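You operate a simulated robot arm through the tools that you are given. There is no shell and no other tool.

The job below is to be done with a simulated robot arm. You get a single attempt, and the scene is never put back.

JOB
Dust got under the film on the panel glass: lift, brush, lay it again.
Fine: peel the film by its red tab and lay it aside first; put the dust brush back; then lay the film inside the rim and press it till it holds. Set down upright: dust brush. What is to be rubbed or washed off counts as gone when no trace of it is left.

Only the result counts: the job must be done as asked and must still hold three seconds after the hand-in. Knocking over, shifting, dropping, spilling or breaking anything else fails it.

ROBOT AND FRAMES
A 7-joint arm with a two-finger parallel gripper, fixed in place. Base frame: the origin is at the foot of the arm, x ahead of it, y to its left, z up; the work surface is at about z = 80. Units: cm, degrees, N and s.
With the tool pointing down near the work surface it reaches from about 24 to 68 cm from the base axis. Its first joint turns from -66.0 to 66.0 degrees. Payload 2.4 kg.
The TCP is the grasp point between the finger pads, 3 cm short of the fingertips. In the tool frame z runs along the fingers and y along their closing line. Largest opening 9.4 cm; finger width 2.8, thickness 1; the body of the gripper, 5 by 9.6 cm, starts 5.5 cm behind the TCP.
Orientation is that of the tool frame in the base frame, as [roll, pitch, yaw] about the fixed x, y, z axes, in that order (R = Rz(yaw) Ry(pitch) Rx(roll)). With the fingers straight down and closing along the base's y, the tool's x points along the base's -x, its y along +y and its z along -z.

CONTROLS
- The arm moves only by the tool jog_arm. Its argument "rows" is a list that holds one entry, the list of rows, each a list of 7 numbers: the finger opening in m, from 0 to 0.094, then the shift along the tool's x, y, z in m, then the turn, a rotation vector about the tool's x, y, z in degrees. In form: [[[gripper, dx, dy, dz, wx, wy, wz], ...]]. A call has 1 to 20 rows; each row is the pose to reach, as a shift and turn from the pose commanded when the call began, along the tool's axes at that moment. A row lasts 0.2 s, in which the tool goes at most 5 cm and 8.6 degrees; a call with a longer step from one row to the next is refused whole, and so is a gripper value outside its range. A pose out of reach is approached as far as the arm can. The call stops where the force on the tool passes 40 N (or 10 N more than at its start, if that is more) or the arm is blocked; 0.2 s more then pass. The fingers move at their own pace (about 15.3 cm/s each) and stop on an object; they squeeze with about 43 N. The grip force told is the motor's: it shows also when the fingers shut on nothing. Time passes only in rows, and 0.2 s behind the last, so rows that repeat a pose let the fingers close. The reply holds the time, the measured pose of the TCP, the force on the tool along the base axes, the opening and the grip force, in the units named above and with some noise, with the torque about the TCP (base axes, N m) and any sound that the robot's microphone picked up.
- Cameras (640 x 400 px; columns grow to the right, rows downward): "scene" is fixed at [5.19, 47.33, 144.5]; the picture's right is [-0.65, -0.76, 0.00], its down [-0.44, 0.37, -0.82] and it looks along [0.63, -0.53, -0.57] (base axes); focal length 329 px, centre (320, 200). "wrist" rides on the gripper at [7.6, 1.4, -10.2] in the tool frame; the picture's right is [-0.18, 0.98, 0.00], its down [-0.75, -0.14, -0.64] and it looks along [-0.63, -0.12, 0.77] (tool axes); focal length 243 px, centre (320, 200). There is no depth. A picture from a camera that has moved, and an enlarged one, comes with that camera's place and axes in the base frame and with its lens. The place of the scene camera against the robot may be out by one fixed shift of up to 1.2 cm in any direction.
- capture(camera): a new picture of that camera. The clock stands still meanwhile.
- zoom(camera, box): a new picture of the part [left, top, right, bottom] of that camera's present view, enlarged. The clock stands still meanwhile.
- finish_job(): hands the job in; it is judged then, once.

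Nothing tells you positions but the pictures and the camera data. Unless the task says otherwise, let go and move clear before handing in.

The tools are called after "Emit:" by a JSON object that holds its "api" and its "payload". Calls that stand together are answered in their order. jog_arm: Moves the arm, as the interface text tells. Its arguments: {"type":"object","properties":{"rows":{"type":"array","items":{"type":"array","items":{"type":"array","items":{"type":"number"}}}}},"required":["rows"]} The other tools are called the same way: capture (camera) takes a picture; zoom (camera, box) takes an enlarged picture of a part of a camera's view; finish_job () hands the job in.

At the start:

```text
clock: 0.0
tool_pos: [46.43, 8.5, 113.94]
ee_rot: [-180.0, 0.0, -180.0]
contact_force: [-0.3, 0.4, -0.4]
moment: [-0.01, 0.01, -0.02]
grip_width: 9.38
gripper_force: 0.0
```

scene: 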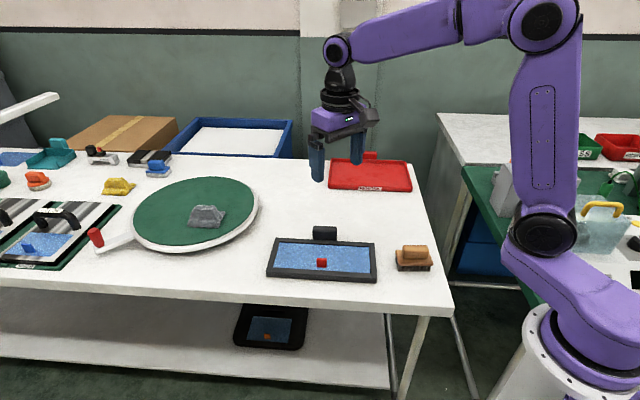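
wrist: 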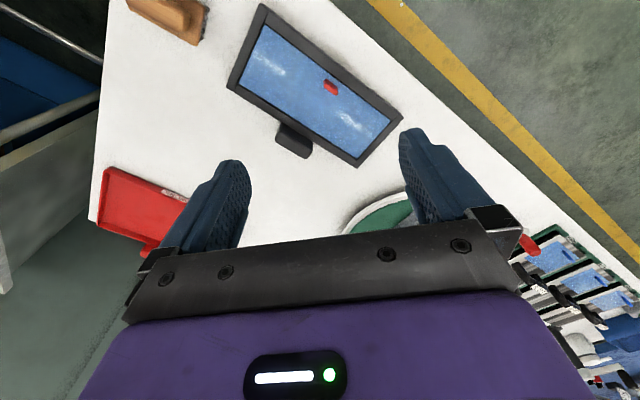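

I see a panel with a blue film and a red tab on a white table, a brown brush-like item next to it, and a black block behind the panel. I'll look closer before moving.

Emit:
{"api": "zoom", "payload": {"camera": "scene", "box": [250, 210, 450, 335]}}

Emit:
{"api": "zoom", "payload": {"camera": "scene", "box": [80, 150, 280, 275]}}

Emit:
{"api": "zoom", "payload": {"camera": "wrist", "box": [100, 0, 420, 200]}}

Emit:
{"api": "zoom", "payload": {"camera": "scene", "box": [210, 280, 330, 355]}}

Emit:
{"api": "zoom", "payload": {"camera": "scene", "box": [0, 130, 180, 280]}}

```text
3.20 times, centred on (350, 272) of scene
camera zoom: at [5.19, 47.33, 144.5], right [-0.65, -0.76, 0.0], down [-0.44, 0.37, -0.82], along [0.63, -0.53, -0.57], focal length 1053 px, centre (224, -32)
```

zoom: 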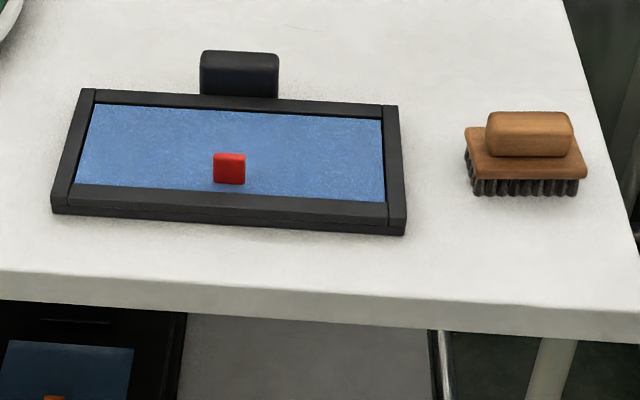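

```text
3.20 times, centred on (180, 212) of scene
camera zoom: at [5.19, 47.33, 144.5], right [-0.65, -0.76, 0.0], down [-0.44, 0.37, -0.82], along [0.63, -0.53, -0.57], focal length 1053 px, centre (768, 160)
```

zoom: 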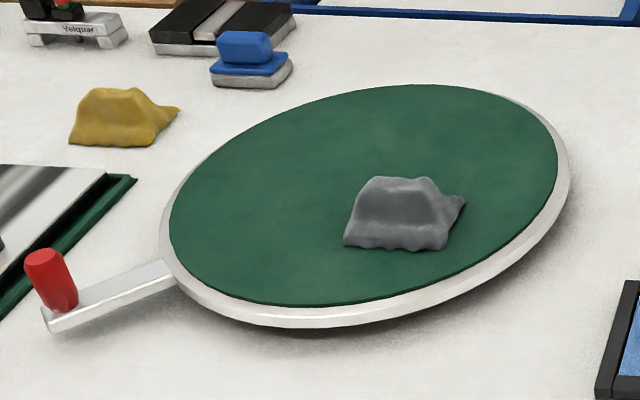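

```text
2.00 times, centred on (260, 100) of wrist
camera zoom: at [38.92, 10.04, 124.31], right [0.18, 0.98, 0.0], down [0.75, -0.14, 0.64], along [0.63, -0.12, -0.77], focal length 485 px, centre (440, 400)
```

zoom: 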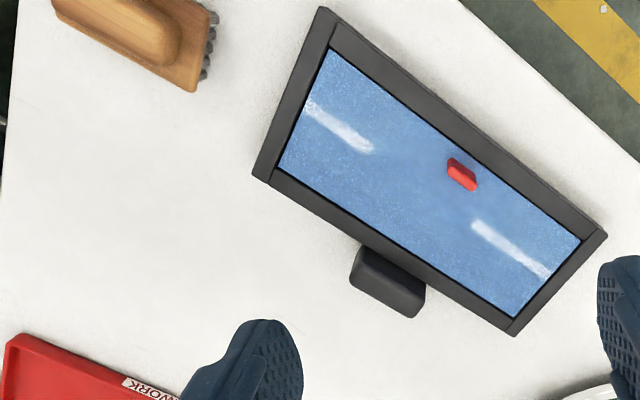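

```text
5.33 times, centred on (270, 318) of scene
camera zoom: at [5.19, 47.33, 144.5], right [-0.65, -0.76, 0.0], down [-0.44, 0.37, -0.82], along [0.63, -0.53, -0.57], focal length 1754 px, centre (587, -427)
```

zoom: 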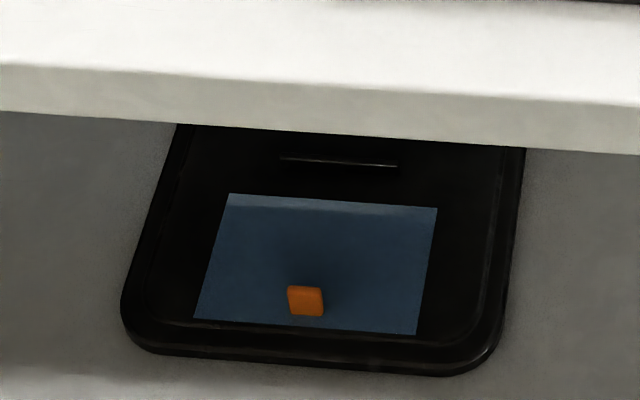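

```text
2.67 times, centred on (90, 205) of scene
camera zoom: at [5.19, 47.33, 144.5], right [-0.65, -0.76, 0.0], down [-0.44, 0.37, -0.82], along [0.63, -0.53, -0.57], focal length 877 px, centre (933, 187)
```

zoom: 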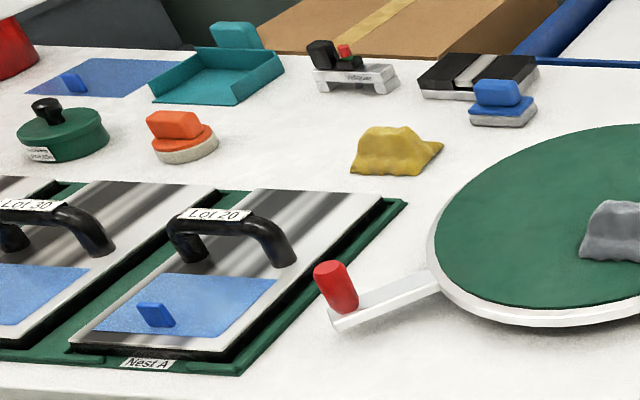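

The panel sits at about (52.7, 7.0), turned 45°, with the red tab near (50.2, 9.6). The brush is near (37, -11). I'll turn the tool to line up with the panel and move in for a closer look.

Emit:
{"api": "jog_arm", "payload": {"rows": [[[0.094, 0.0013, 0.0093, 0.0233, 0, 0, 7.5], [0.094, 0.0027, 0.0187, 0.0467, 0, 0, 15], [0.094, 0.004, 0.028, 0.07, 0, 0, 22.5], [0.094, 0.0053, 0.0373, 0.0933, 0, 0, 30], [0.094, 0.0067, 0.0467, 0.1167, 0, 0, 37.5], [0.094, 0.008, 0.056, 0.14, 0, 0, 45]]]}}

Emit:
{"api": "capture", "payload": {"camera": "wrist"}}

Emit:
{"api": "capture", "payload": {"camera": "scene"}}

```text
clock: 1.4
tool_pos: [45.76, 14.02, 100.06]
ee_rot: [-180.0, -0.1, 134.8]
contact_force: [0.3, 0.4, 0.1]
moment: [0.0, -0.01, -0.01]
grip_width: 9.41
gripper_force: 0.1
```

```text
taken
camera wrist: at [41.48, 20.61, 110.43], right [0.83, 0.56, 0.0], down [0.43, -0.63, 0.64], along [0.36, -0.53, -0.77], focal length 243 px, centre (320, 200)
```

wrist: 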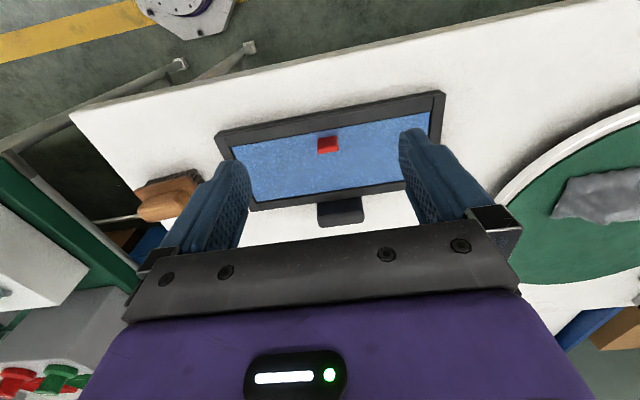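

```text
taken
```

scene: 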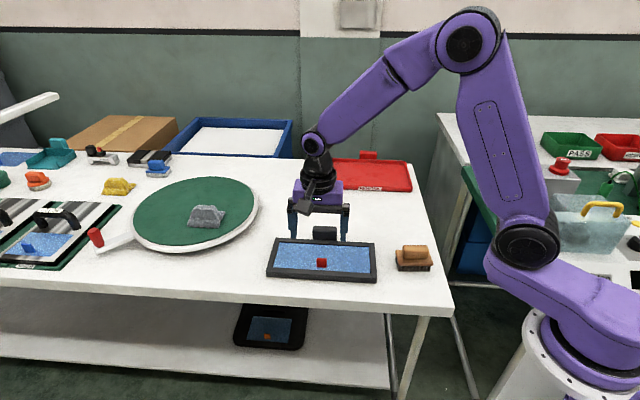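

The view lines up with the panel now. I'll zoom in on the tab, the film and the rim.

Emit:
{"api": "zoom", "payload": {"camera": "wrist", "box": [200, 80, 460, 240]}}

Emit:
{"api": "zoom", "payload": {"camera": "wrist", "box": [280, 110, 380, 170]}}

Emit:
{"api": "zoom", "payload": {"camera": "scene", "box": [260, 220, 400, 300]}}

```text
2.46 times, centred on (330, 160) of wrist
camera zoom: at [41.48, 20.61, 110.43], right [0.83, 0.56, 0.0], down [0.43, -0.63, 0.64], along [0.36, -0.53, -0.77], focal length 597 px, centre (295, 298)
```

zoom: 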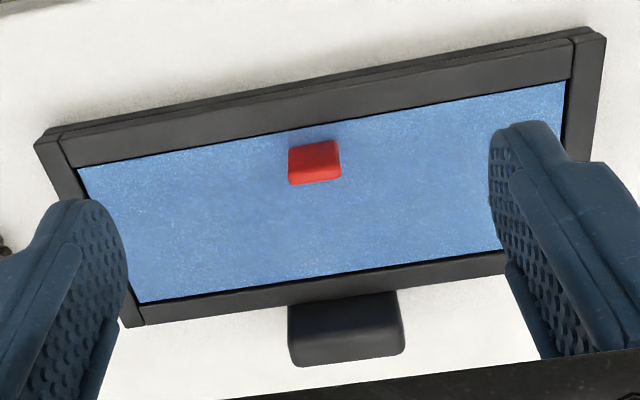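

```text
6.40 times, centred on (330, 140) of wrist
camera zoom: at [41.48, 20.61, 110.43], right [0.83, 0.56, 0.0], down [0.43, -0.63, 0.64], along [0.36, -0.53, -0.77], focal length 1553 px, centre (256, 584)
```

zoom: 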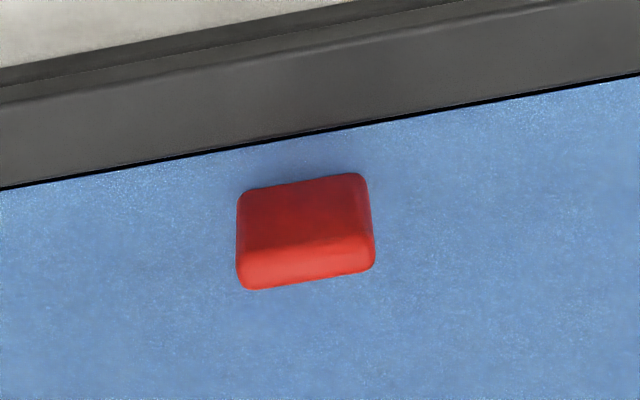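

```text
4.57 times, centred on (330, 260) of scene
camera zoom: at [5.19, 47.33, 144.5], right [-0.65, -0.76, 0.0], down [-0.44, 0.37, -0.82], along [0.63, -0.53, -0.57], focal length 1504 px, centre (274, -74)
```

zoom: 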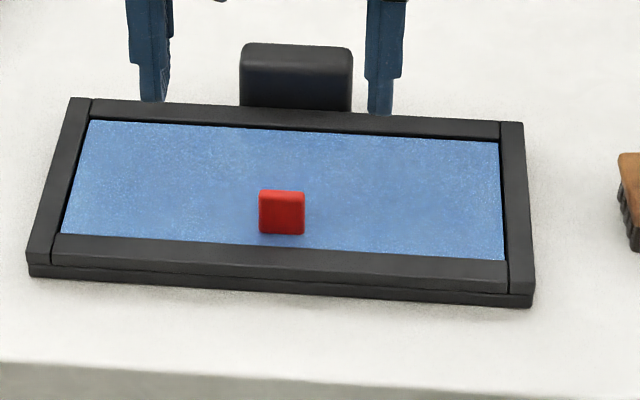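

The tab is a small upright block about 1 cm thick, 2.6 wide and 2.6 tall, standing at about (50.4, 9.2). I'll turn so the fingers close across its thin side and hover over it.

Emit:
{"api": "jog_arm", "payload": {"rows": [[[0.05, -0.0061, -0.0001, 0.0073, 0, 0, -8.18], [0.05, -0.0121, -0.0002, 0.0145, 0, 0, -16.36], [0.05, -0.0182, -0.0003, 0.0218, 0, 0, -24.55], [0.05, -0.0243, -0.0004, 0.0291, 0, 0, -32.73], [0.05, -0.0303, -0.0005, 0.0364, 0, 0, -40.91], [0.05, -0.0364, -0.0005, 0.0436, 0, 0, -49.09], [0.05, -0.0424, -0.0006, 0.0509, 0, 0, -57.27], [0.05, -0.0485, -0.0007, 0.0582, 0, 0, -65.45], [0.05, -0.0546, -0.0008, 0.0655, 0, 0, -73.64], [0.05, -0.0606, -0.0009, 0.0727, 0, 0, -81.82], [0.05, -0.0667, -0.001, 0.08, 0, 0, -90]]]}}

Emit:
{"api": "capture", "payload": {"camera": "wrist"}}

Emit:
{"api": "zoom", "payload": {"camera": "scene", "box": [260, 200, 420, 300]}}

```text
clock: 3.8
tool_pos: [50.26, 9.2, 92.01]
ee_rot: [180.0, 0.0, -134.9]
contact_force: [-1.1, -0.3, -0.1]
moment: [-0.01, 0.0, 0.01]
grip_width: 5.0
gripper_force: 0.0
```

```text
taken
camera wrist: at [43.96, 5.05, 102.39], right [-0.57, 0.82, 0.0], down [0.63, 0.43, 0.64], along [0.53, 0.36, -0.77], focal length 243 px, centre (320, 200)
```

wrist: 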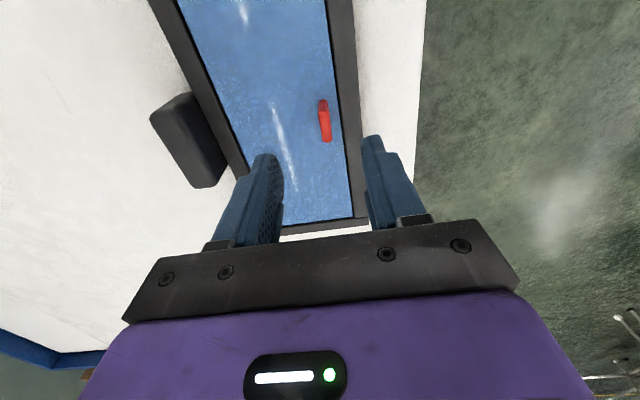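

```text
4.00 times, centred on (340, 250) of scene
camera zoom: at [5.19, 47.33, 144.5], right [-0.65, -0.76, 0.0], down [-0.44, 0.37, -0.82], along [0.63, -0.53, -0.57], focal length 1316 px, centre (240, 0)
```

zoom: 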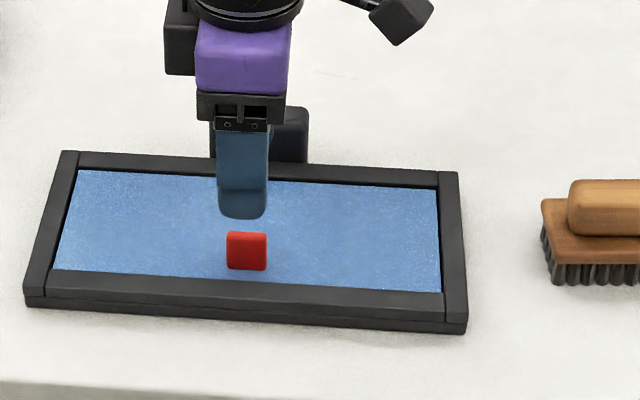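

Emit:
{"api": "zoom", "payload": {"camera": "wrist", "box": [260, 60, 420, 160]}}

Emit:
{"api": "zoom", "payload": {"camera": "wrist", "box": [140, 0, 460, 240]}}

```text
4.00 times, centred on (340, 110) of wrist
camera zoom: at [43.96, 5.05, 102.39], right [-0.57, 0.82, 0.0], down [0.63, 0.43, 0.64], along [0.53, 0.36, -0.77], focal length 970 px, centre (240, 560)
```

zoom: 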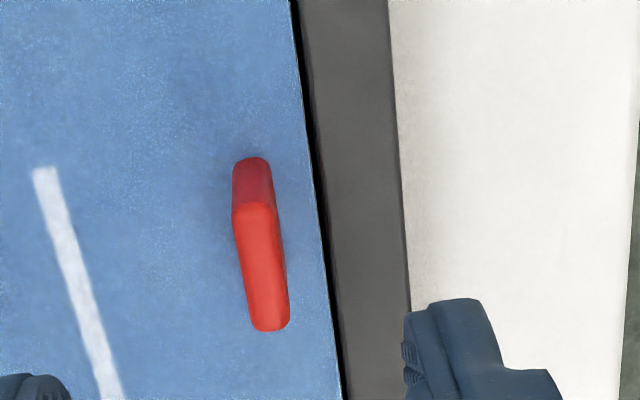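

```text
1.67 times, centred on (300, 120) of wrist
camera zoom: at [43.96, 5.05, 102.39], right [-0.57, 0.82, 0.0], down [0.63, 0.43, 0.64], along [0.53, 0.36, -0.77], focal length 404 px, centre (353, 333)
```

zoom: 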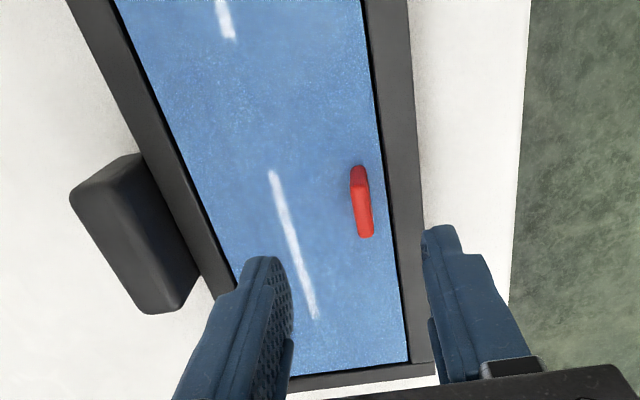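

Triangulating from both wrist views puts the tab top at about z = 84.7, the film surface near z = 82 and the tab centre at about (50.0, 9.6). I'll centre over it, descend partway with a narrower opening, and check.

Emit:
{"api": "jog_arm", "payload": {"rows": [[[0.04, -0.0005, 0.0026, 0.012, 0, 0, 0], [0.04, -0.0011, 0.0052, 0.024, 0, 0, 0], [0.04, -0.0011, 0.0052, 0.036, 0, 0, 0], [0.04, -0.0011, 0.0052, 0.046, 0, 0, 0]]]}}

Emit:
{"api": "zoom", "payload": {"camera": "wrist", "box": [220, 80, 420, 220]}}

Emit:
{"api": "zoom", "payload": {"camera": "scene", "box": [280, 220, 360, 280]}}

```text
clock: 4.8
tool_pos: [49.94, 9.75, 87.32]
ee_rot: [-179.9, 0.0, -135.0]
contact_force: [0.5, -0.2, 0.2]
moment: [0.03, -0.02, -0.02]
grip_width: 3.98
gripper_force: 0.0
```

```text
2.86 times, centred on (320, 150) of wrist
camera zoom: at [43.66, 5.55, 97.61], right [-0.56, 0.83, 0.0], down [0.63, 0.43, 0.64], along [0.53, 0.36, -0.77], focal length 693 px, centre (320, 343)
```

zoom: 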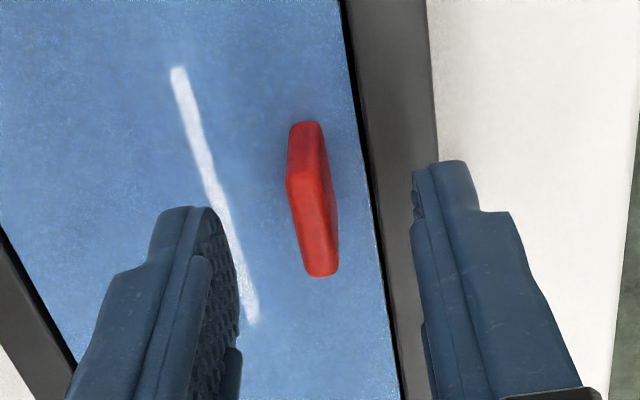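

```text
6.67 times, centred on (320, 250) of scene
camera zoom: at [5.19, 47.33, 144.5], right [-0.65, -0.76, 0.0], down [-0.44, 0.37, -0.82], along [0.63, -0.53, -0.57], focal length 2193 px, centre (320, -133)
```

zoom: 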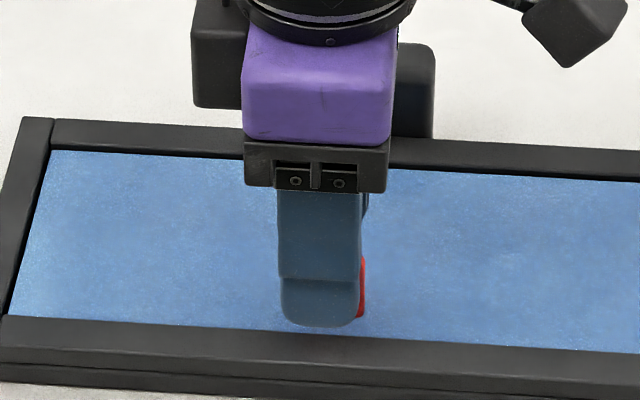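

The tab sits centred between the fingers. I'll descend until the tips are just above the rim, then close on it.

Emit:
{"api": "jog_arm", "payload": {"rows": [[[0.04, 0.001, 0, 0.006, 0, 0, 0], [0.04, 0.002, 0, 0.012, 0, 0, 0], [0.04, 0.002, 0, 0.0155, 0, 0, 0]]]}}

Emit:
{"api": "zoom", "payload": {"camera": "wrist", "box": [220, 80, 420, 220]}}

Emit:
{"api": "zoom", "payload": {"camera": "scene", "box": [280, 220, 360, 280]}}

```text
clock: 5.6
tool_pos: [49.76, 9.59, 85.78]
ee_rot: [-180.0, 0.0, -135.1]
contact_force: [-0.8, 0.1, 0.2]
moment: [0.01, -0.03, -0.02]
grip_width: 3.99
gripper_force: 0.0
```

```text
2.86 times, centred on (320, 150) of wrist
camera zoom: at [43.52, 5.31, 96.12], right [-0.56, 0.83, 0.0], down [0.63, 0.43, 0.64], along [0.53, 0.36, -0.77], focal length 693 px, centre (320, 343)
```

zoom: 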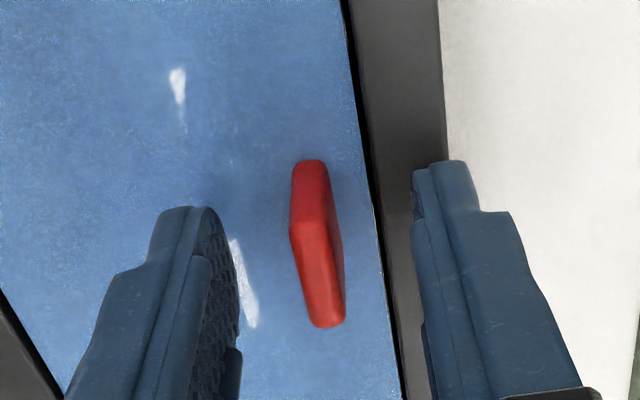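

```text
6.67 times, centred on (320, 250) of scene
camera zoom: at [5.19, 47.33, 144.5], right [-0.65, -0.76, 0.0], down [-0.44, 0.37, -0.82], along [0.63, -0.53, -0.57], focal length 2193 px, centre (320, -133)
```

zoom: 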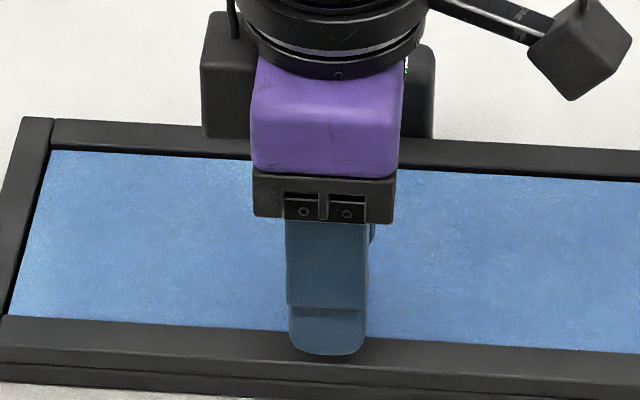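

Emit:
{"api": "jog_arm", "payload": {"rows": [[[0.02, 0, 0, 0, 0, 0, 0], [0.005, 0, 0, 0, 0, 0, 0], [0, 0, 0, 0, 0, 0, 0], [0, 0, 0, 0, 0, 0, 0]]]}}

Emit:
{"api": "zoom", "payload": {"camera": "wrist", "box": [220, 80, 420, 220]}}

```text
clock: 6.6
tool_pos: [49.78, 9.51, 85.76]
ee_rot: [-180.0, -0.1, -135.0]
contact_force: [-0.1, 0.3, 0.0]
moment: [0.02, 0.03, 0.02]
grip_width: 0.48
gripper_force: 39.4
heard: snap
```

```text
2.86 times, centred on (320, 150) of wrist
camera zoom: at [43.52, 5.31, 96.14], right [-0.56, 0.83, 0.0], down [0.63, 0.43, 0.64], along [0.53, 0.36, -0.77], focal length 693 px, centre (320, 343)
```

zoom: 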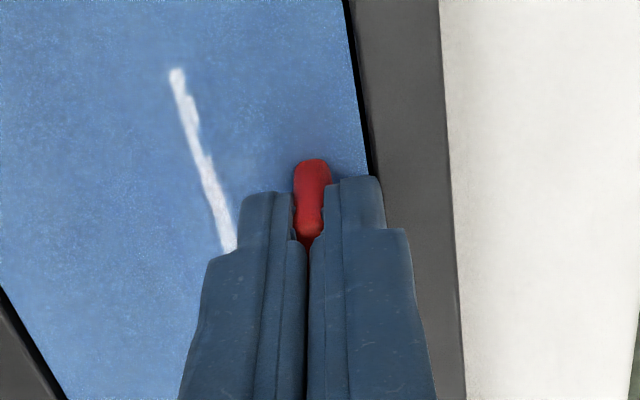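

I heard a snap as the grip closed and the fingers are holding the tab at about 0.5 cm. I'll check the scene before pulling.

Emit:
{"api": "zoom", "payload": {"camera": "scene", "box": [250, 210, 410, 310]}}

Emit:
{"api": "capture", "payload": {"camera": "wrist"}}

Emit:
{"api": "capture", "payload": {"camera": "scene"}}

```text
4.00 times, centred on (330, 260) of scene
camera zoom: at [5.19, 47.33, 144.5], right [-0.65, -0.76, 0.0], down [-0.44, 0.37, -0.82], along [0.63, -0.53, -0.57], focal length 1316 px, centre (280, -40)
```

zoom: 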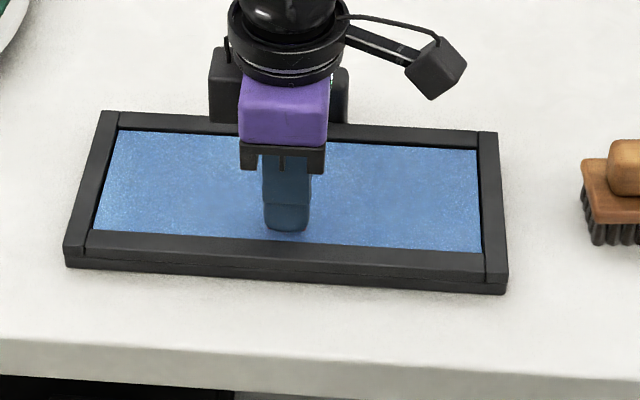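

```text
taken
camera wrist: at [43.52, 5.31, 96.14], right [-0.56, 0.83, 0.0], down [0.63, 0.43, 0.64], along [0.53, 0.36, -0.77], focal length 243 px, centre (320, 200)
```

wrist: 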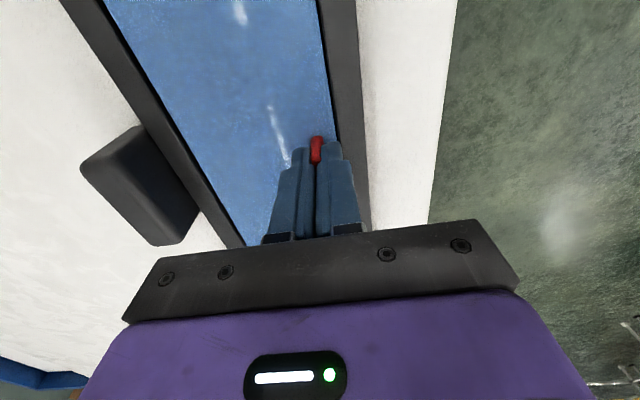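

```text
taken
```

scene: 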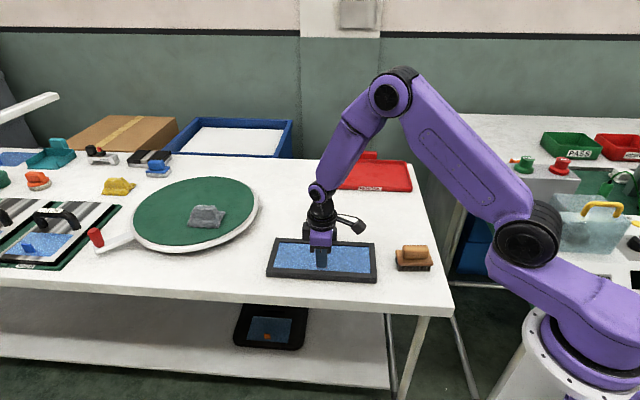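

Nothing has moved. I'll begin the peel gently, lifting the tab edge while tilting about the film's far edge, and watch the force.

Emit:
{"api": "jog_arm", "payload": {"rows": [[[0, 0, -0.0007, -0.0014, -1, 0, 0], [0, 0, -0.00136, -0.00287, -2, 0, 0], [0, 0, -0.0021, -0.0043, -3, 0, 0], [0, 0, -0.00282, -0.0057, -4, 0, 0]]]}}

Emit:
{"api": "zoom", "payload": {"camera": "scene", "box": [250, 210, 410, 310]}}

Emit:
{"api": "capture", "payload": {"camera": "wrist"}}

```text
clock: 7.6
tool_pos: [50.08, 9.32, 86.4]
ee_rot: [176.1, 0.1, -135.1]
contact_force: [0.1, 0.4, -0.3]
moment: [-0.04, -0.01, 0.01]
grip_width: 0.51
gripper_force: 39.3
```

```text
4.00 times, centred on (330, 260) of scene
camera zoom: at [5.19, 47.33, 144.5], right [-0.65, -0.76, 0.0], down [-0.44, 0.37, -0.82], along [0.63, -0.53, -0.57], focal length 1316 px, centre (280, -40)
```

zoom: 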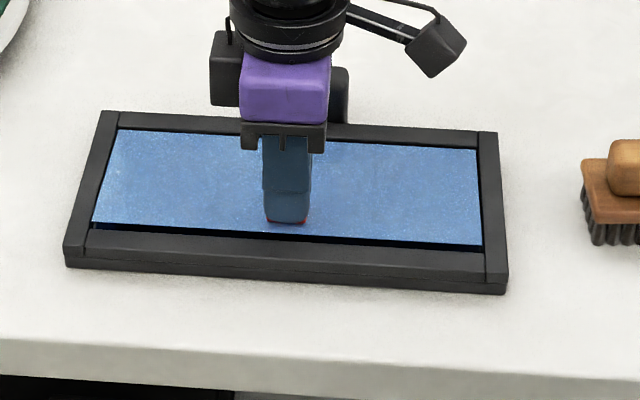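

```text
taken
camera wrist: at [44.27, 4.6, 96.81], right [-0.56, 0.82, 0.07], down [0.66, 0.4, 0.63], along [0.49, 0.4, -0.77], focal length 243 px, centre (320, 200)
```

wrist: 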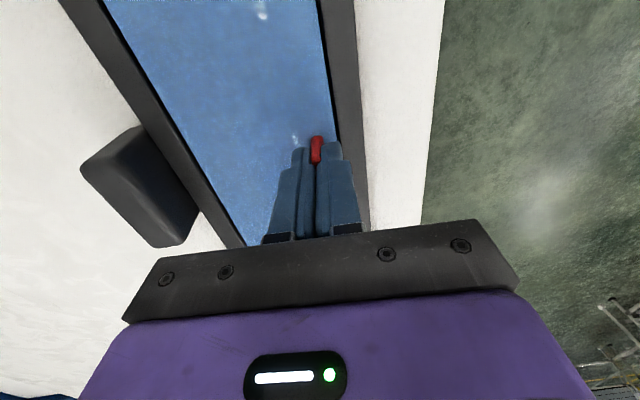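

The film is coming up with the tab and the force is almost nil, so it's free. I'll keep peeling and lift it clear.

Emit:
{"api": "jog_arm", "payload": {"rows": [[[0, 0, 0.0003, -0.005, -2, 0, 0], [0, 0, 0.0008, -0.012, -4, 0, 0], [0, 0, 0.0015, -0.022, -6, 0, 0], [0, 0, 0.0024, -0.0349, -6, 0, 0], [0, 0, 0.0035, -0.0499, -6, 0, 0]]]}}

Emit:
{"api": "capture", "payload": {"camera": "scene"}}

Emit:
{"api": "zoom", "payload": {"camera": "scene", "box": [240, 200, 400, 300]}}

Emit:
{"api": "capture", "payload": {"camera": "wrist"}}

```text
clock: 8.8
tool_pos: [49.97, 9.48, 91.49]
ee_rot: [170.1, 0.0, -135.0]
contact_force: [0.6, -1.2, -0.1]
moment: [-0.01, -0.03, -0.01]
grip_width: 0.51
gripper_force: 39.5
```

```text
taken
```

scene: 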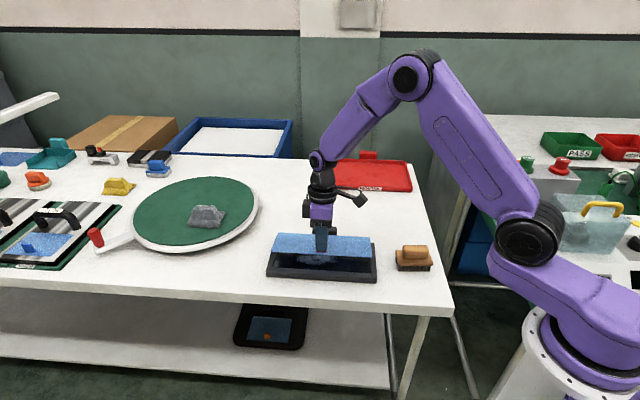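

```text
4.00 times, centred on (320, 250) of scene
camera zoom: at [5.19, 47.33, 144.5], right [-0.65, -0.76, 0.0], down [-0.44, 0.37, -0.82], along [0.63, -0.53, -0.57], focal length 1316 px, centre (320, 0)
```

zoom: 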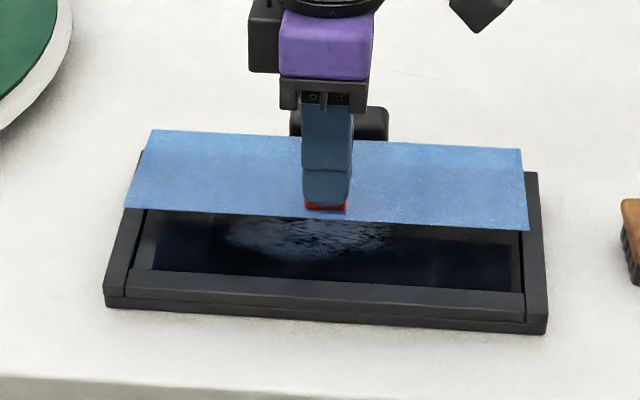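

```text
taken
camera wrist: at [45.0, 3.91, 101.87], right [-0.55, 0.81, 0.17], down [0.71, 0.36, 0.61], along [0.43, 0.46, -0.78], focal length 243 px, centre (320, 200)
```

wrist: 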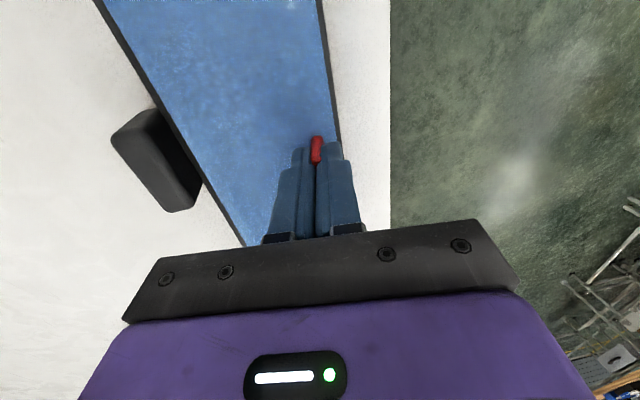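

The film is off in one piece and the dust smear shows on the dark glass. I'll level the film and carry it to the clear table area behind and right of the panel.

Emit:
{"api": "jog_arm", "payload": {"rows": [[[0, 0.0, -0.0, -0.015, 2, 0, 0], [0, 0.014, -0.026, -0.03, 4, 0, 0], [0, 0.031, -0.058, -0.038, 6, 0, 0], [0, 0.048, -0.09, -0.043, 8, 0, 0], [0, 0.065, -0.122, -0.046, 10, 0, 0], [0, 0.0812, -0.1525, -0.0472, 10, 0, 0]]]}}

Emit:
{"api": "capture", "payload": {"camera": "scene"}}

Emit:
{"api": "capture", "payload": {"camera": "wrist"}}

```text
clock: 10.2
tool_pos: [55.36, -7.64, 93.59]
ee_rot: [180.0, 0.0, -135.1]
contact_force: [0.5, 0.1, -0.7]
moment: [0.0, -0.01, 0.01]
grip_width: 0.49
gripper_force: 40.0
```

```text
taken
```

scene: 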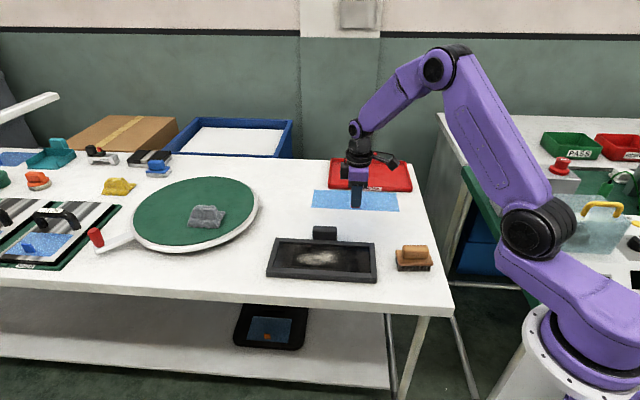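

```text
taken
camera wrist: at [49.16, -11.86, 103.82], right [-0.57, 0.82, 0.0], down [0.63, 0.43, 0.64], along [0.53, 0.36, -0.77], focal length 243 px, centre (320, 200)
```

wrist: 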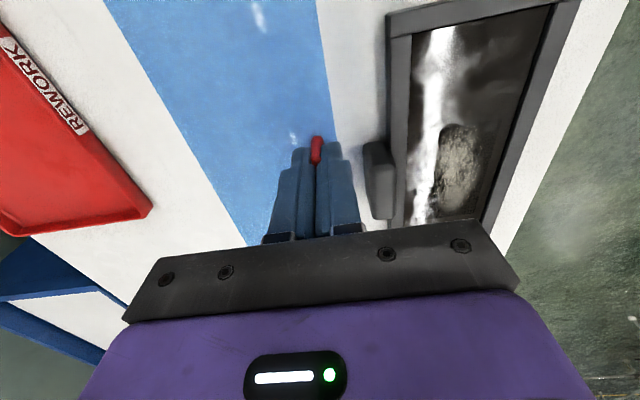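

The film is level over clear table. I'll lower it most of the way and check.

Emit:
{"api": "jog_arm", "payload": {"rows": [[[0, 0, 0, 0.03, 0, 0, 0], [0, 0, 0, 0.06, 0, 0, 0], [0, 0, 0, 0.08, 0, 0, 0], [0, 0, 0, 0.09, 0, 0, 0]]]}}

Emit:
{"api": "zoom", "payload": {"camera": "scene", "box": [290, 160, 430, 240]}}

```text
clock: 11.2
tool_pos: [55.26, -7.57, 84.4]
ee_rot: [180.0, 0.0, -134.9]
contact_force: [0.0, -0.4, -0.7]
moment: [0.01, 0.0, 0.03]
grip_width: 0.49
gripper_force: 39.5
```

```text
4.57 times, centred on (360, 200) of scene
camera zoom: at [5.19, 47.33, 144.5], right [-0.65, -0.76, 0.0], down [-0.44, 0.37, -0.82], along [0.63, -0.53, -0.57], focal length 1504 px, centre (137, 200)
```

zoom: 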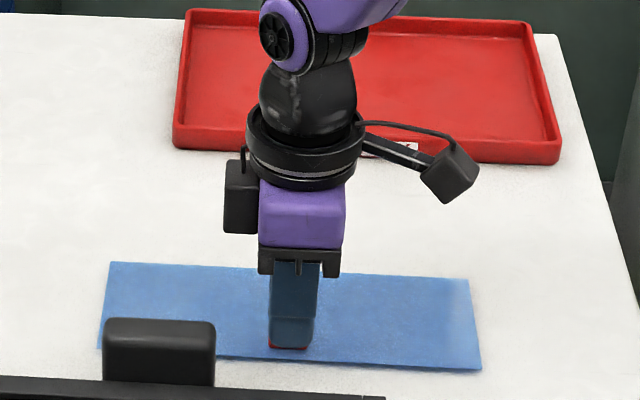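

Emit:
{"api": "jog_arm", "payload": {"rows": [[[0, 0, 0, 0.001, 0, 0, 0], [0, 0, 0, 0.002, 0, 0, 0], [0, 0, 0, 0.003, 0, 0, 0]]]}}

```text
clock: 12.0
tool_pos: [55.52, -7.47, 84.1]
ee_rot: [-180.0, 0.0, -134.9]
contact_force: [0.2, -0.1, -0.8]
moment: [-0.03, -0.03, -0.02]
grip_width: 0.49
gripper_force: 39.4
```

Emit:
{"api": "jog_arm", "payload": {"rows": [[[0, 0, 0, 0.001, 0, 0, 0], [0, 0, 0, 0.002, 0, 0, 0], [0, 0, 0, 0.003, 0, 0, 0]]]}}

Emit:
{"api": "zoom", "payload": {"camera": "scene", "box": [290, 160, 430, 240]}}

```text
clock: 12.8
tool_pos: [55.49, -7.6, 84.01]
ee_rot: [-179.8, 0.1, -135.0]
contact_force: [-3.4, 1.8, 22.2]
moment: [-0.16, 0.25, 0.01]
grip_width: 0.48
gripper_force: 39.2
```

```text
4.57 times, centred on (360, 200) of scene
camera zoom: at [5.14, 47.34, 144.49], right [-0.65, -0.76, 0.0], down [-0.44, 0.37, -0.82], along [0.63, -0.53, -0.57], focal length 1504 px, centre (137, 200)
```

zoom: 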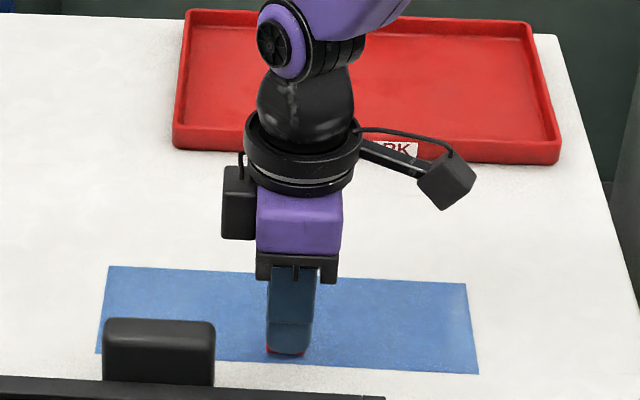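

The film has touched the table at about TCP z = 84.0. I'll ease off the push, then open the fingers and rise straight up.

Emit:
{"api": "jog_arm", "payload": {"rows": [[[0, 0, 0, -0.0015, 0, 0, 0], [0, 0, 0, -0.003, 0, 0, 0], [0, 0, 0, -0.003, 0, 0, 0]]]}}

```text
clock: 13.6
tool_pos: [55.32, -7.46, 83.98]
ee_rot: [180.0, 0.0, -135.0]
contact_force: [-1.1, -0.5, 0.7]
moment: [0.01, 0.01, 0.01]
grip_width: 0.5
gripper_force: 39.1
```

Emit:
{"api": "jog_arm", "payload": {"rows": [[[0.02, 0, 0, 0, 0, 0, 0], [0.04, 0, 0, 0, 0, 0, 0], [0.04, 0, 0, 0, 0, 0, 0], [0.04, 0, 0, -0.02, 0, 0, 0], [0.04, 0, 0, -0.05, 0, 0, 0], [0.04, 0, 0, -0.1, 0, 0, 0]]]}}

Emit:
{"api": "capture", "payload": {"camera": "scene"}}

Emit:
{"api": "capture", "payload": {"camera": "wrist"}}

Emit:
{"api": "zoom", "payload": {"camera": "scene", "box": [240, 200, 450, 310]}}

```text
clock: 15.0
tool_pos: [55.48, -7.47, 94.01]
ee_rot: [-180.0, 0.0, -135.0]
contact_force: [0.3, -0.2, 0.1]
moment: [0.01, 0.0, 0.02]
grip_width: 3.99
gripper_force: 0.1
```

```text
taken
```

scene: 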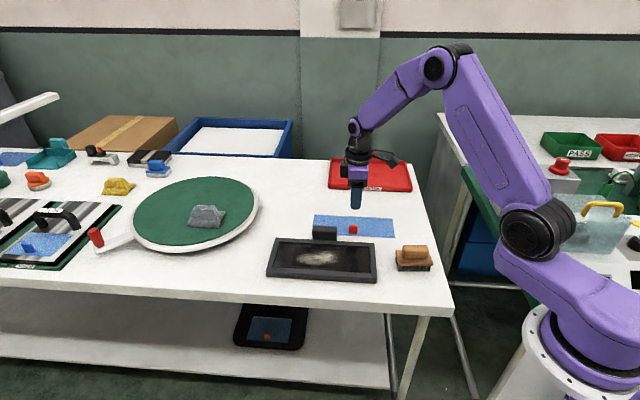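

```text
taken
camera wrist: at [49.18, -11.72, 104.34], right [-0.56, 0.83, 0.0], down [0.63, 0.43, 0.64], along [0.53, 0.36, -0.77], focal length 243 px, centre (320, 200)
```

wrist: 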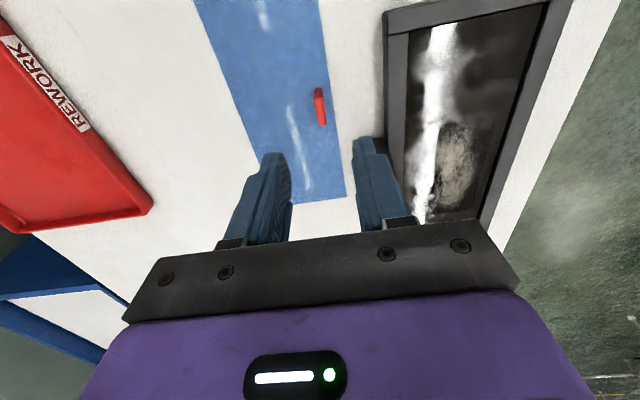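

```text
3.05 times, centred on (345, 255) of scene
camera zoom: at [5.19, 47.33, 144.5], right [-0.65, -0.76, 0.0], down [-0.44, 0.37, -0.82], along [0.63, -0.53, -0.57], focal length 1002 px, centre (244, 32)
```

zoom: 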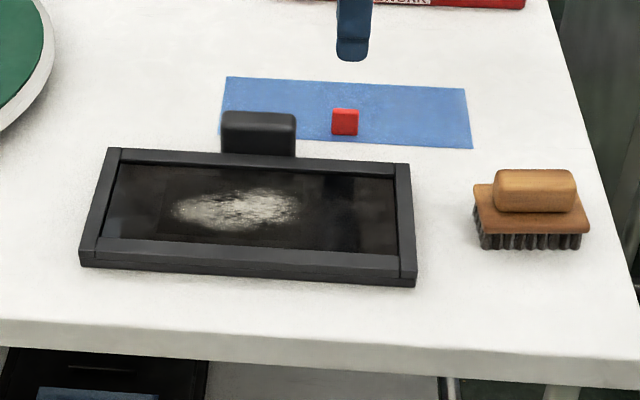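

The film lies flat and the dust patch shows in the middle of the glass. Next I'll move over the brush near (37, -11) and look at its handle.

Emit:
{"api": "jog_arm", "payload": {"rows": [[[0.06, 0.0261, 0.0176, -0.01, 0, 0, 0], [0.06, 0.0521, 0.0351, -0.02, 0, 0, 0], [0.06, 0.0782, 0.0527, -0.03, 0, 0, 0], [0.06, 0.1042, 0.0703, -0.04, 0, 0, 0], [0.06, 0.1303, 0.0878, -0.04, 0, 0, 0], [0.06, 0.1563, 0.1054, -0.04, 0, 0, 0]]]}}

Emit:
{"api": "capture", "payload": {"camera": "wrist"}}

Emit:
{"api": "zoom", "payload": {"camera": "scene", "box": [380, 220, 450, 280]}}

```text
clock: 16.4
tool_pos: [36.74, -11.29, 98.02]
ee_rot: [-180.0, -0.1, -134.9]
contact_force: [0.2, 0.3, 0.0]
moment: [0.01, 0.01, 0.02]
grip_width: 5.99
gripper_force: 0.1
```

```text
taken
camera wrist: at [30.6, -15.45, 108.34], right [-0.56, 0.83, 0.0], down [0.63, 0.43, 0.64], along [0.53, 0.36, -0.77], focal length 243 px, centre (320, 200)
```

wrist: 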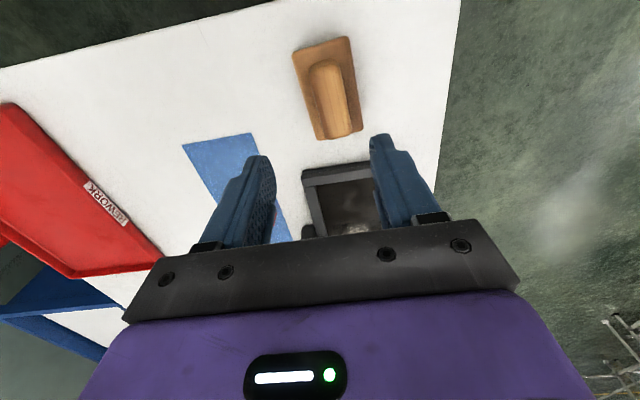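

```text
6.67 times, centred on (415, 250) of scene
camera zoom: at [5.19, 47.33, 144.5], right [-0.65, -0.76, 0.0], down [-0.44, 0.37, -0.82], along [0.63, -0.53, -0.57], focal length 2193 px, centre (-313, -133)
```

zoom: 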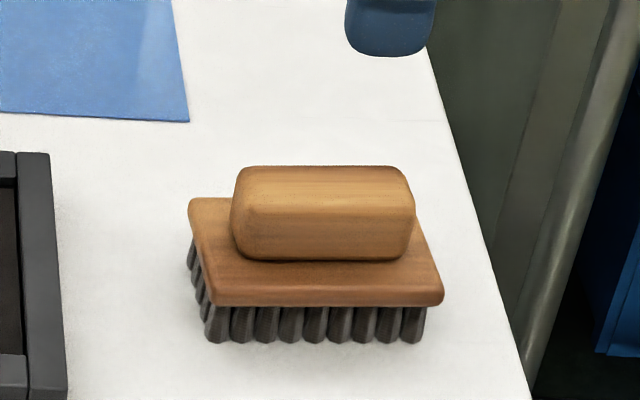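

Emit:
{"api": "zoom", "payload": {"camera": "wrist", "box": [260, 20, 420, 160]}}

```text
2.86 times, centred on (340, 90) of wrist
camera zoom: at [30.6, -15.45, 108.34], right [-0.56, 0.83, 0.0], down [0.63, 0.43, 0.64], along [0.53, 0.36, -0.77], focal length 693 px, centre (263, 514)
```

zoom: 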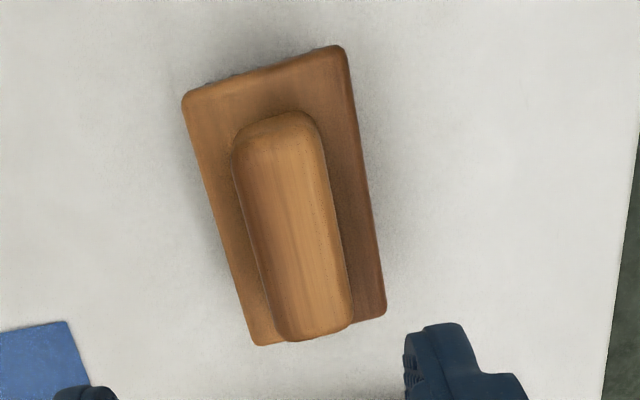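

The brush is about 8.7 x 5 cm, centred near (36.3, -10.4) and turned about 4° from the panel's axis. Its handle top is near z = 85. I'll align to it and descend to just above.

Emit:
{"api": "jog_arm", "payload": {"rows": [[[0.05, -0.0005, 0.004, 0.02, 0, 0, -1.5], [0.05, -0.001, 0.007, 0.04, 0, 0, -3], [0.05, -0.0015, 0.01, 0.06, 0, 0, -4.3], [0.05, -0.0015, 0.01, 0.08, 0, 0, -4.3]]]}}

Emit:
{"api": "zoom", "payload": {"camera": "wrist", "box": [220, 60, 420, 200]}}

Emit:
{"api": "zoom", "payload": {"camera": "scene", "box": [380, 220, 450, 280]}}

```text
clock: 17.4
tool_pos: [36.35, -10.32, 90.04]
ee_rot: [-180.0, 0.0, -130.7]
contact_force: [-0.4, -0.1, 0.1]
moment: [0.0, -0.01, 0.0]
grip_width: 5.02
gripper_force: 0.0
```

```text
2.86 times, centred on (320, 130) of wrist
camera zoom: at [30.44, -15.02, 100.39], right [-0.63, 0.78, 0.0], down [0.6, 0.48, 0.64], along [0.5, 0.4, -0.77], focal length 693 px, centre (320, 400)
```

zoom: 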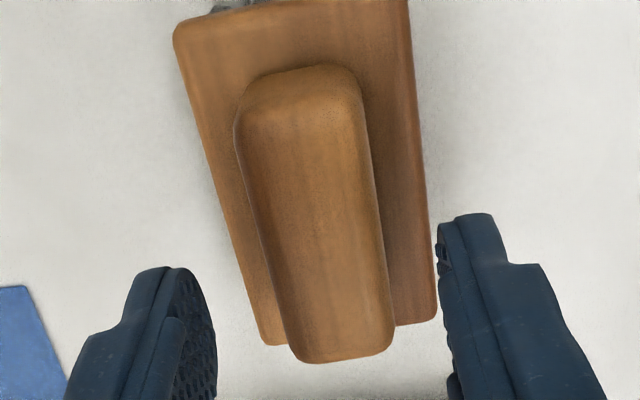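

```text
6.67 times, centred on (415, 250) of scene
camera zoom: at [5.19, 47.33, 144.5], right [-0.65, -0.76, 0.0], down [-0.44, 0.37, -0.82], along [0.63, -0.53, -0.57], focal length 2193 px, centre (-313, -133)
```

zoom: 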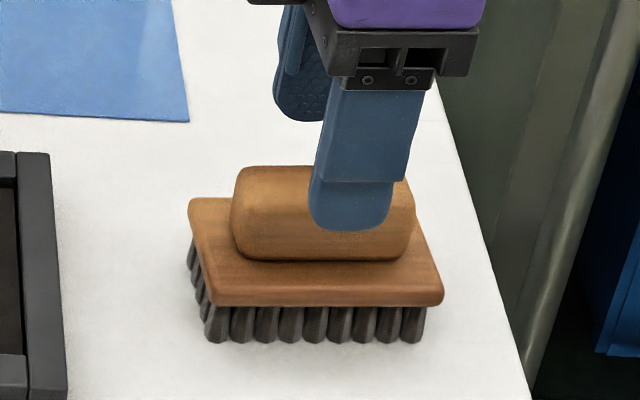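

The fingers straddle the handle evenly. I'll descend to handle depth, just above the board, and close.

Emit:
{"api": "jog_arm", "payload": {"rows": [[[0.05, 0, 0, 0.015, 0, 0, 0], [0.05, 0, 0, 0.028, 0, 0, 0], [0.05, 0, 0, 0.038, 0, 0, 0], [0.05, 0, 0, 0.038, 0, 0, 0]]]}}

Emit:
{"api": "zoom", "payload": {"camera": "scene", "box": [380, 220, 450, 280]}}

Emit:
{"api": "zoom", "payload": {"camera": "wrist", "box": [220, 100, 420, 240]}}

```text
clock: 18.4
tool_pos: [36.21, -10.34, 86.33]
ee_rot: [-180.0, 0.0, -130.7]
contact_force: [-2.5, 0.3, 7.5]
moment: [0.03, 0.07, -0.04]
grip_width: 4.99
gripper_force: 0.1
```

```text
6.67 times, centred on (415, 250) of scene
camera zoom: at [5.18, 47.33, 144.5], right [-0.65, -0.76, 0.0], down [-0.44, 0.37, -0.82], along [0.63, -0.53, -0.57], focal length 2193 px, centre (-313, -133)
```

zoom: 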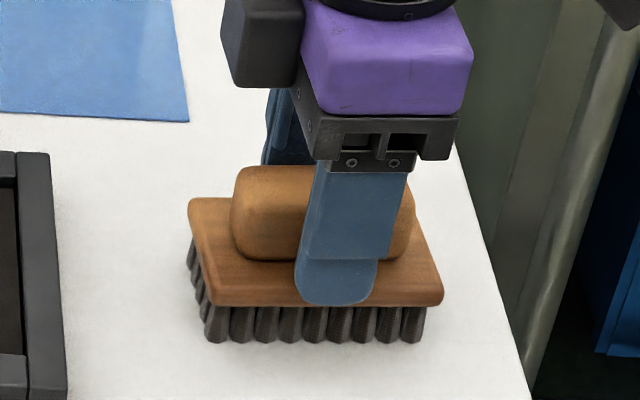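

```text
2.86 times, centred on (320, 170) of wrist
camera zoom: at [30.33, -15.02, 96.63], right [-0.63, 0.78, 0.0], down [0.6, 0.48, 0.64], along [0.5, 0.4, -0.77], focal length 693 px, centre (320, 286)
```

zoom: 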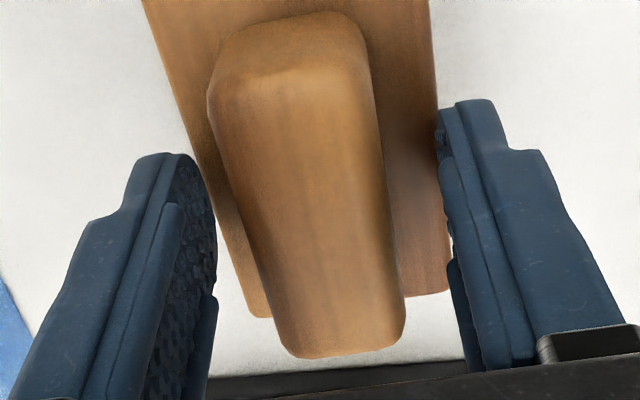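

The tips have touched the board lightly, so its top is near z = 83.3. I'll back off 0.3 cm and close on the handle.

Emit:
{"api": "jog_arm", "payload": {"rows": [[[0.05, 0, 0, -0.003, 0, 0, 0], [0.03, 0, 0, -0.003, 0, 0, 0], [0.01, 0, 0, -0.003, 0, 0, 0], [0, 0, 0, -0.003, 0, 0, 0], [0, 0, 0, -0.003, 0, 0, 0]]]}}

Emit:
{"api": "zoom", "payload": {"camera": "scene", "box": [380, 220, 450, 280]}}

Emit:
{"api": "zoom", "payload": {"camera": "wrist", "box": [220, 100, 420, 240]}}

```text
clock: 19.6
tool_pos: [36.31, -10.41, 86.59]
ee_rot: [-180.0, 0.0, -130.8]
contact_force: [0.6, 0.2, 0.0]
moment: [0.02, -0.01, 0.01]
grip_width: 3.13
gripper_force: 42.8
```

```text
6.67 times, centred on (415, 250) of scene
camera zoom: at [5.19, 47.33, 144.5], right [-0.65, -0.76, 0.0], down [-0.44, 0.37, -0.82], along [0.63, -0.53, -0.57], focal length 2193 px, centre (-313, -133)
```

zoom: 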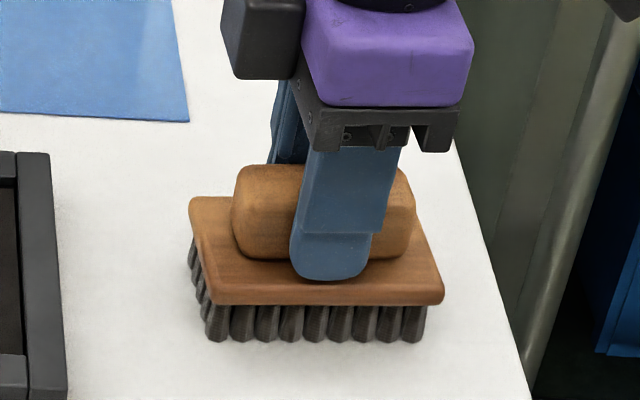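

```text
2.86 times, centred on (320, 170) of wrist
camera zoom: at [30.39, -15.02, 96.97], right [-0.63, 0.78, 0.0], down [0.6, 0.48, 0.64], along [0.5, 0.4, -0.77], focal length 693 px, centre (320, 286)
```

zoom: 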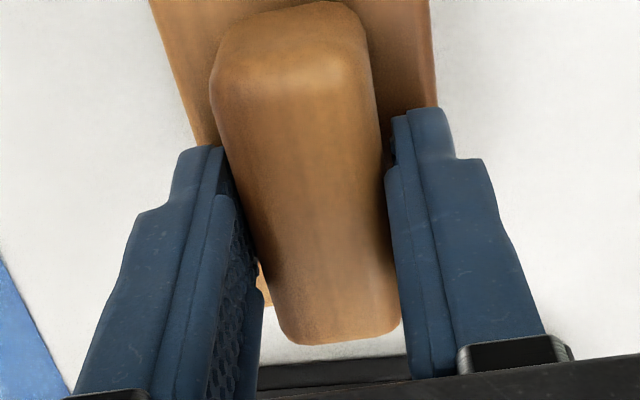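

The brush is gripped, 3.1 cm across the handle. I'll lift it straight up and carry it over the dusty side of the glass, aligned with the panel.

Emit:
{"api": "jog_arm", "payload": {"rows": [[[0, 0, 0, -0.02, 0, 0, 0], [0, 0, 0, -0.05, 0, 0, 0], [0, 0, 0, -0.075, 0, 0, 0], [0, -0.033, 0.0018, -0.075, 0, 0, 0.7], [0, -0.066, 0.0035, -0.075, 0, 0, 1.4], [0, -0.099, 0.0053, -0.075, 0, 0, 2.1], [0, -0.132, 0.007, -0.075, 0, 0, 2.8], [0, -0.165, 0.0088, -0.075, 0, 0, 3.5], [0, -0.1983, 0.0106, -0.075, 0, 0, 4.3], [0, -0.1983, 0.0106, -0.075, 0, 0, 4.3]]]}}

Emit:
{"api": "capture", "payload": {"camera": "scene"}}

Emit:
{"api": "zoom", "payload": {"camera": "scene", "box": [250, 200, 410, 300]}}

Emit:
{"api": "capture", "payload": {"camera": "wrist"}}

```text
clock: 21.8
tool_pos: [48.62, 5.45, 94.27]
ee_rot: [-180.0, 0.0, -135.1]
contact_force: [0.1, 0.2, -0.9]
moment: [0.05, 0.03, 0.0]
grip_width: 3.11
gripper_force: 43.2
```

```text
taken
```

scene: 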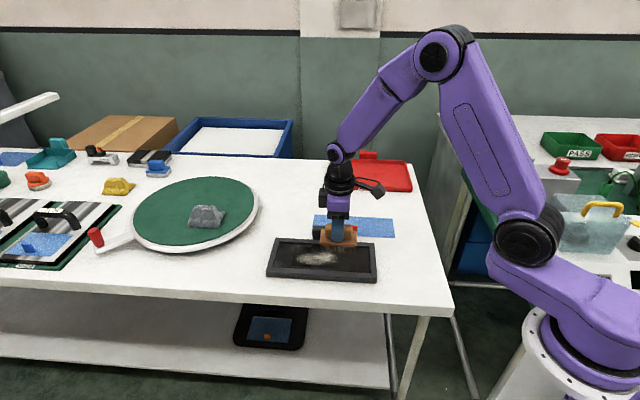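

```text
4.00 times, centred on (330, 250) of scene
camera zoom: at [5.19, 47.33, 144.5], right [-0.65, -0.76, 0.0], down [-0.44, 0.37, -0.82], along [0.63, -0.53, -0.57], focal length 1316 px, centre (280, 0)
```

zoom: 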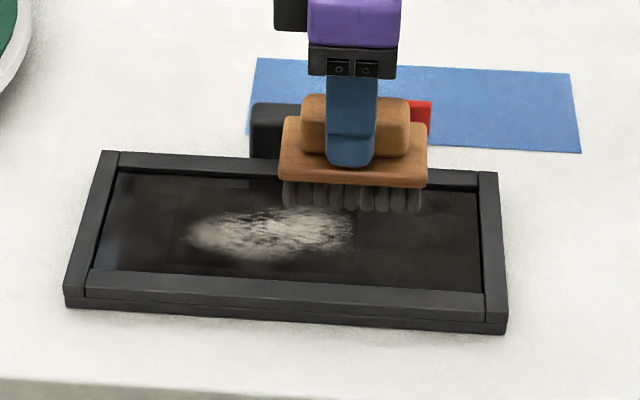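

```text
taken
camera wrist: at [42.4, 1.27, 104.54], right [-0.56, 0.83, 0.0], down [0.63, 0.43, 0.64], along [0.53, 0.36, -0.77], focal length 243 px, centre (320, 200)
```

wrist: 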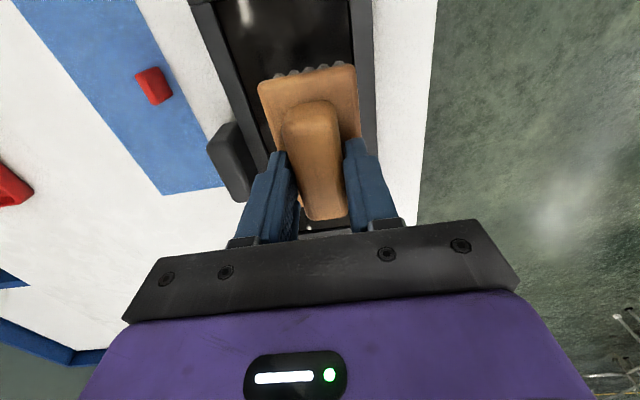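

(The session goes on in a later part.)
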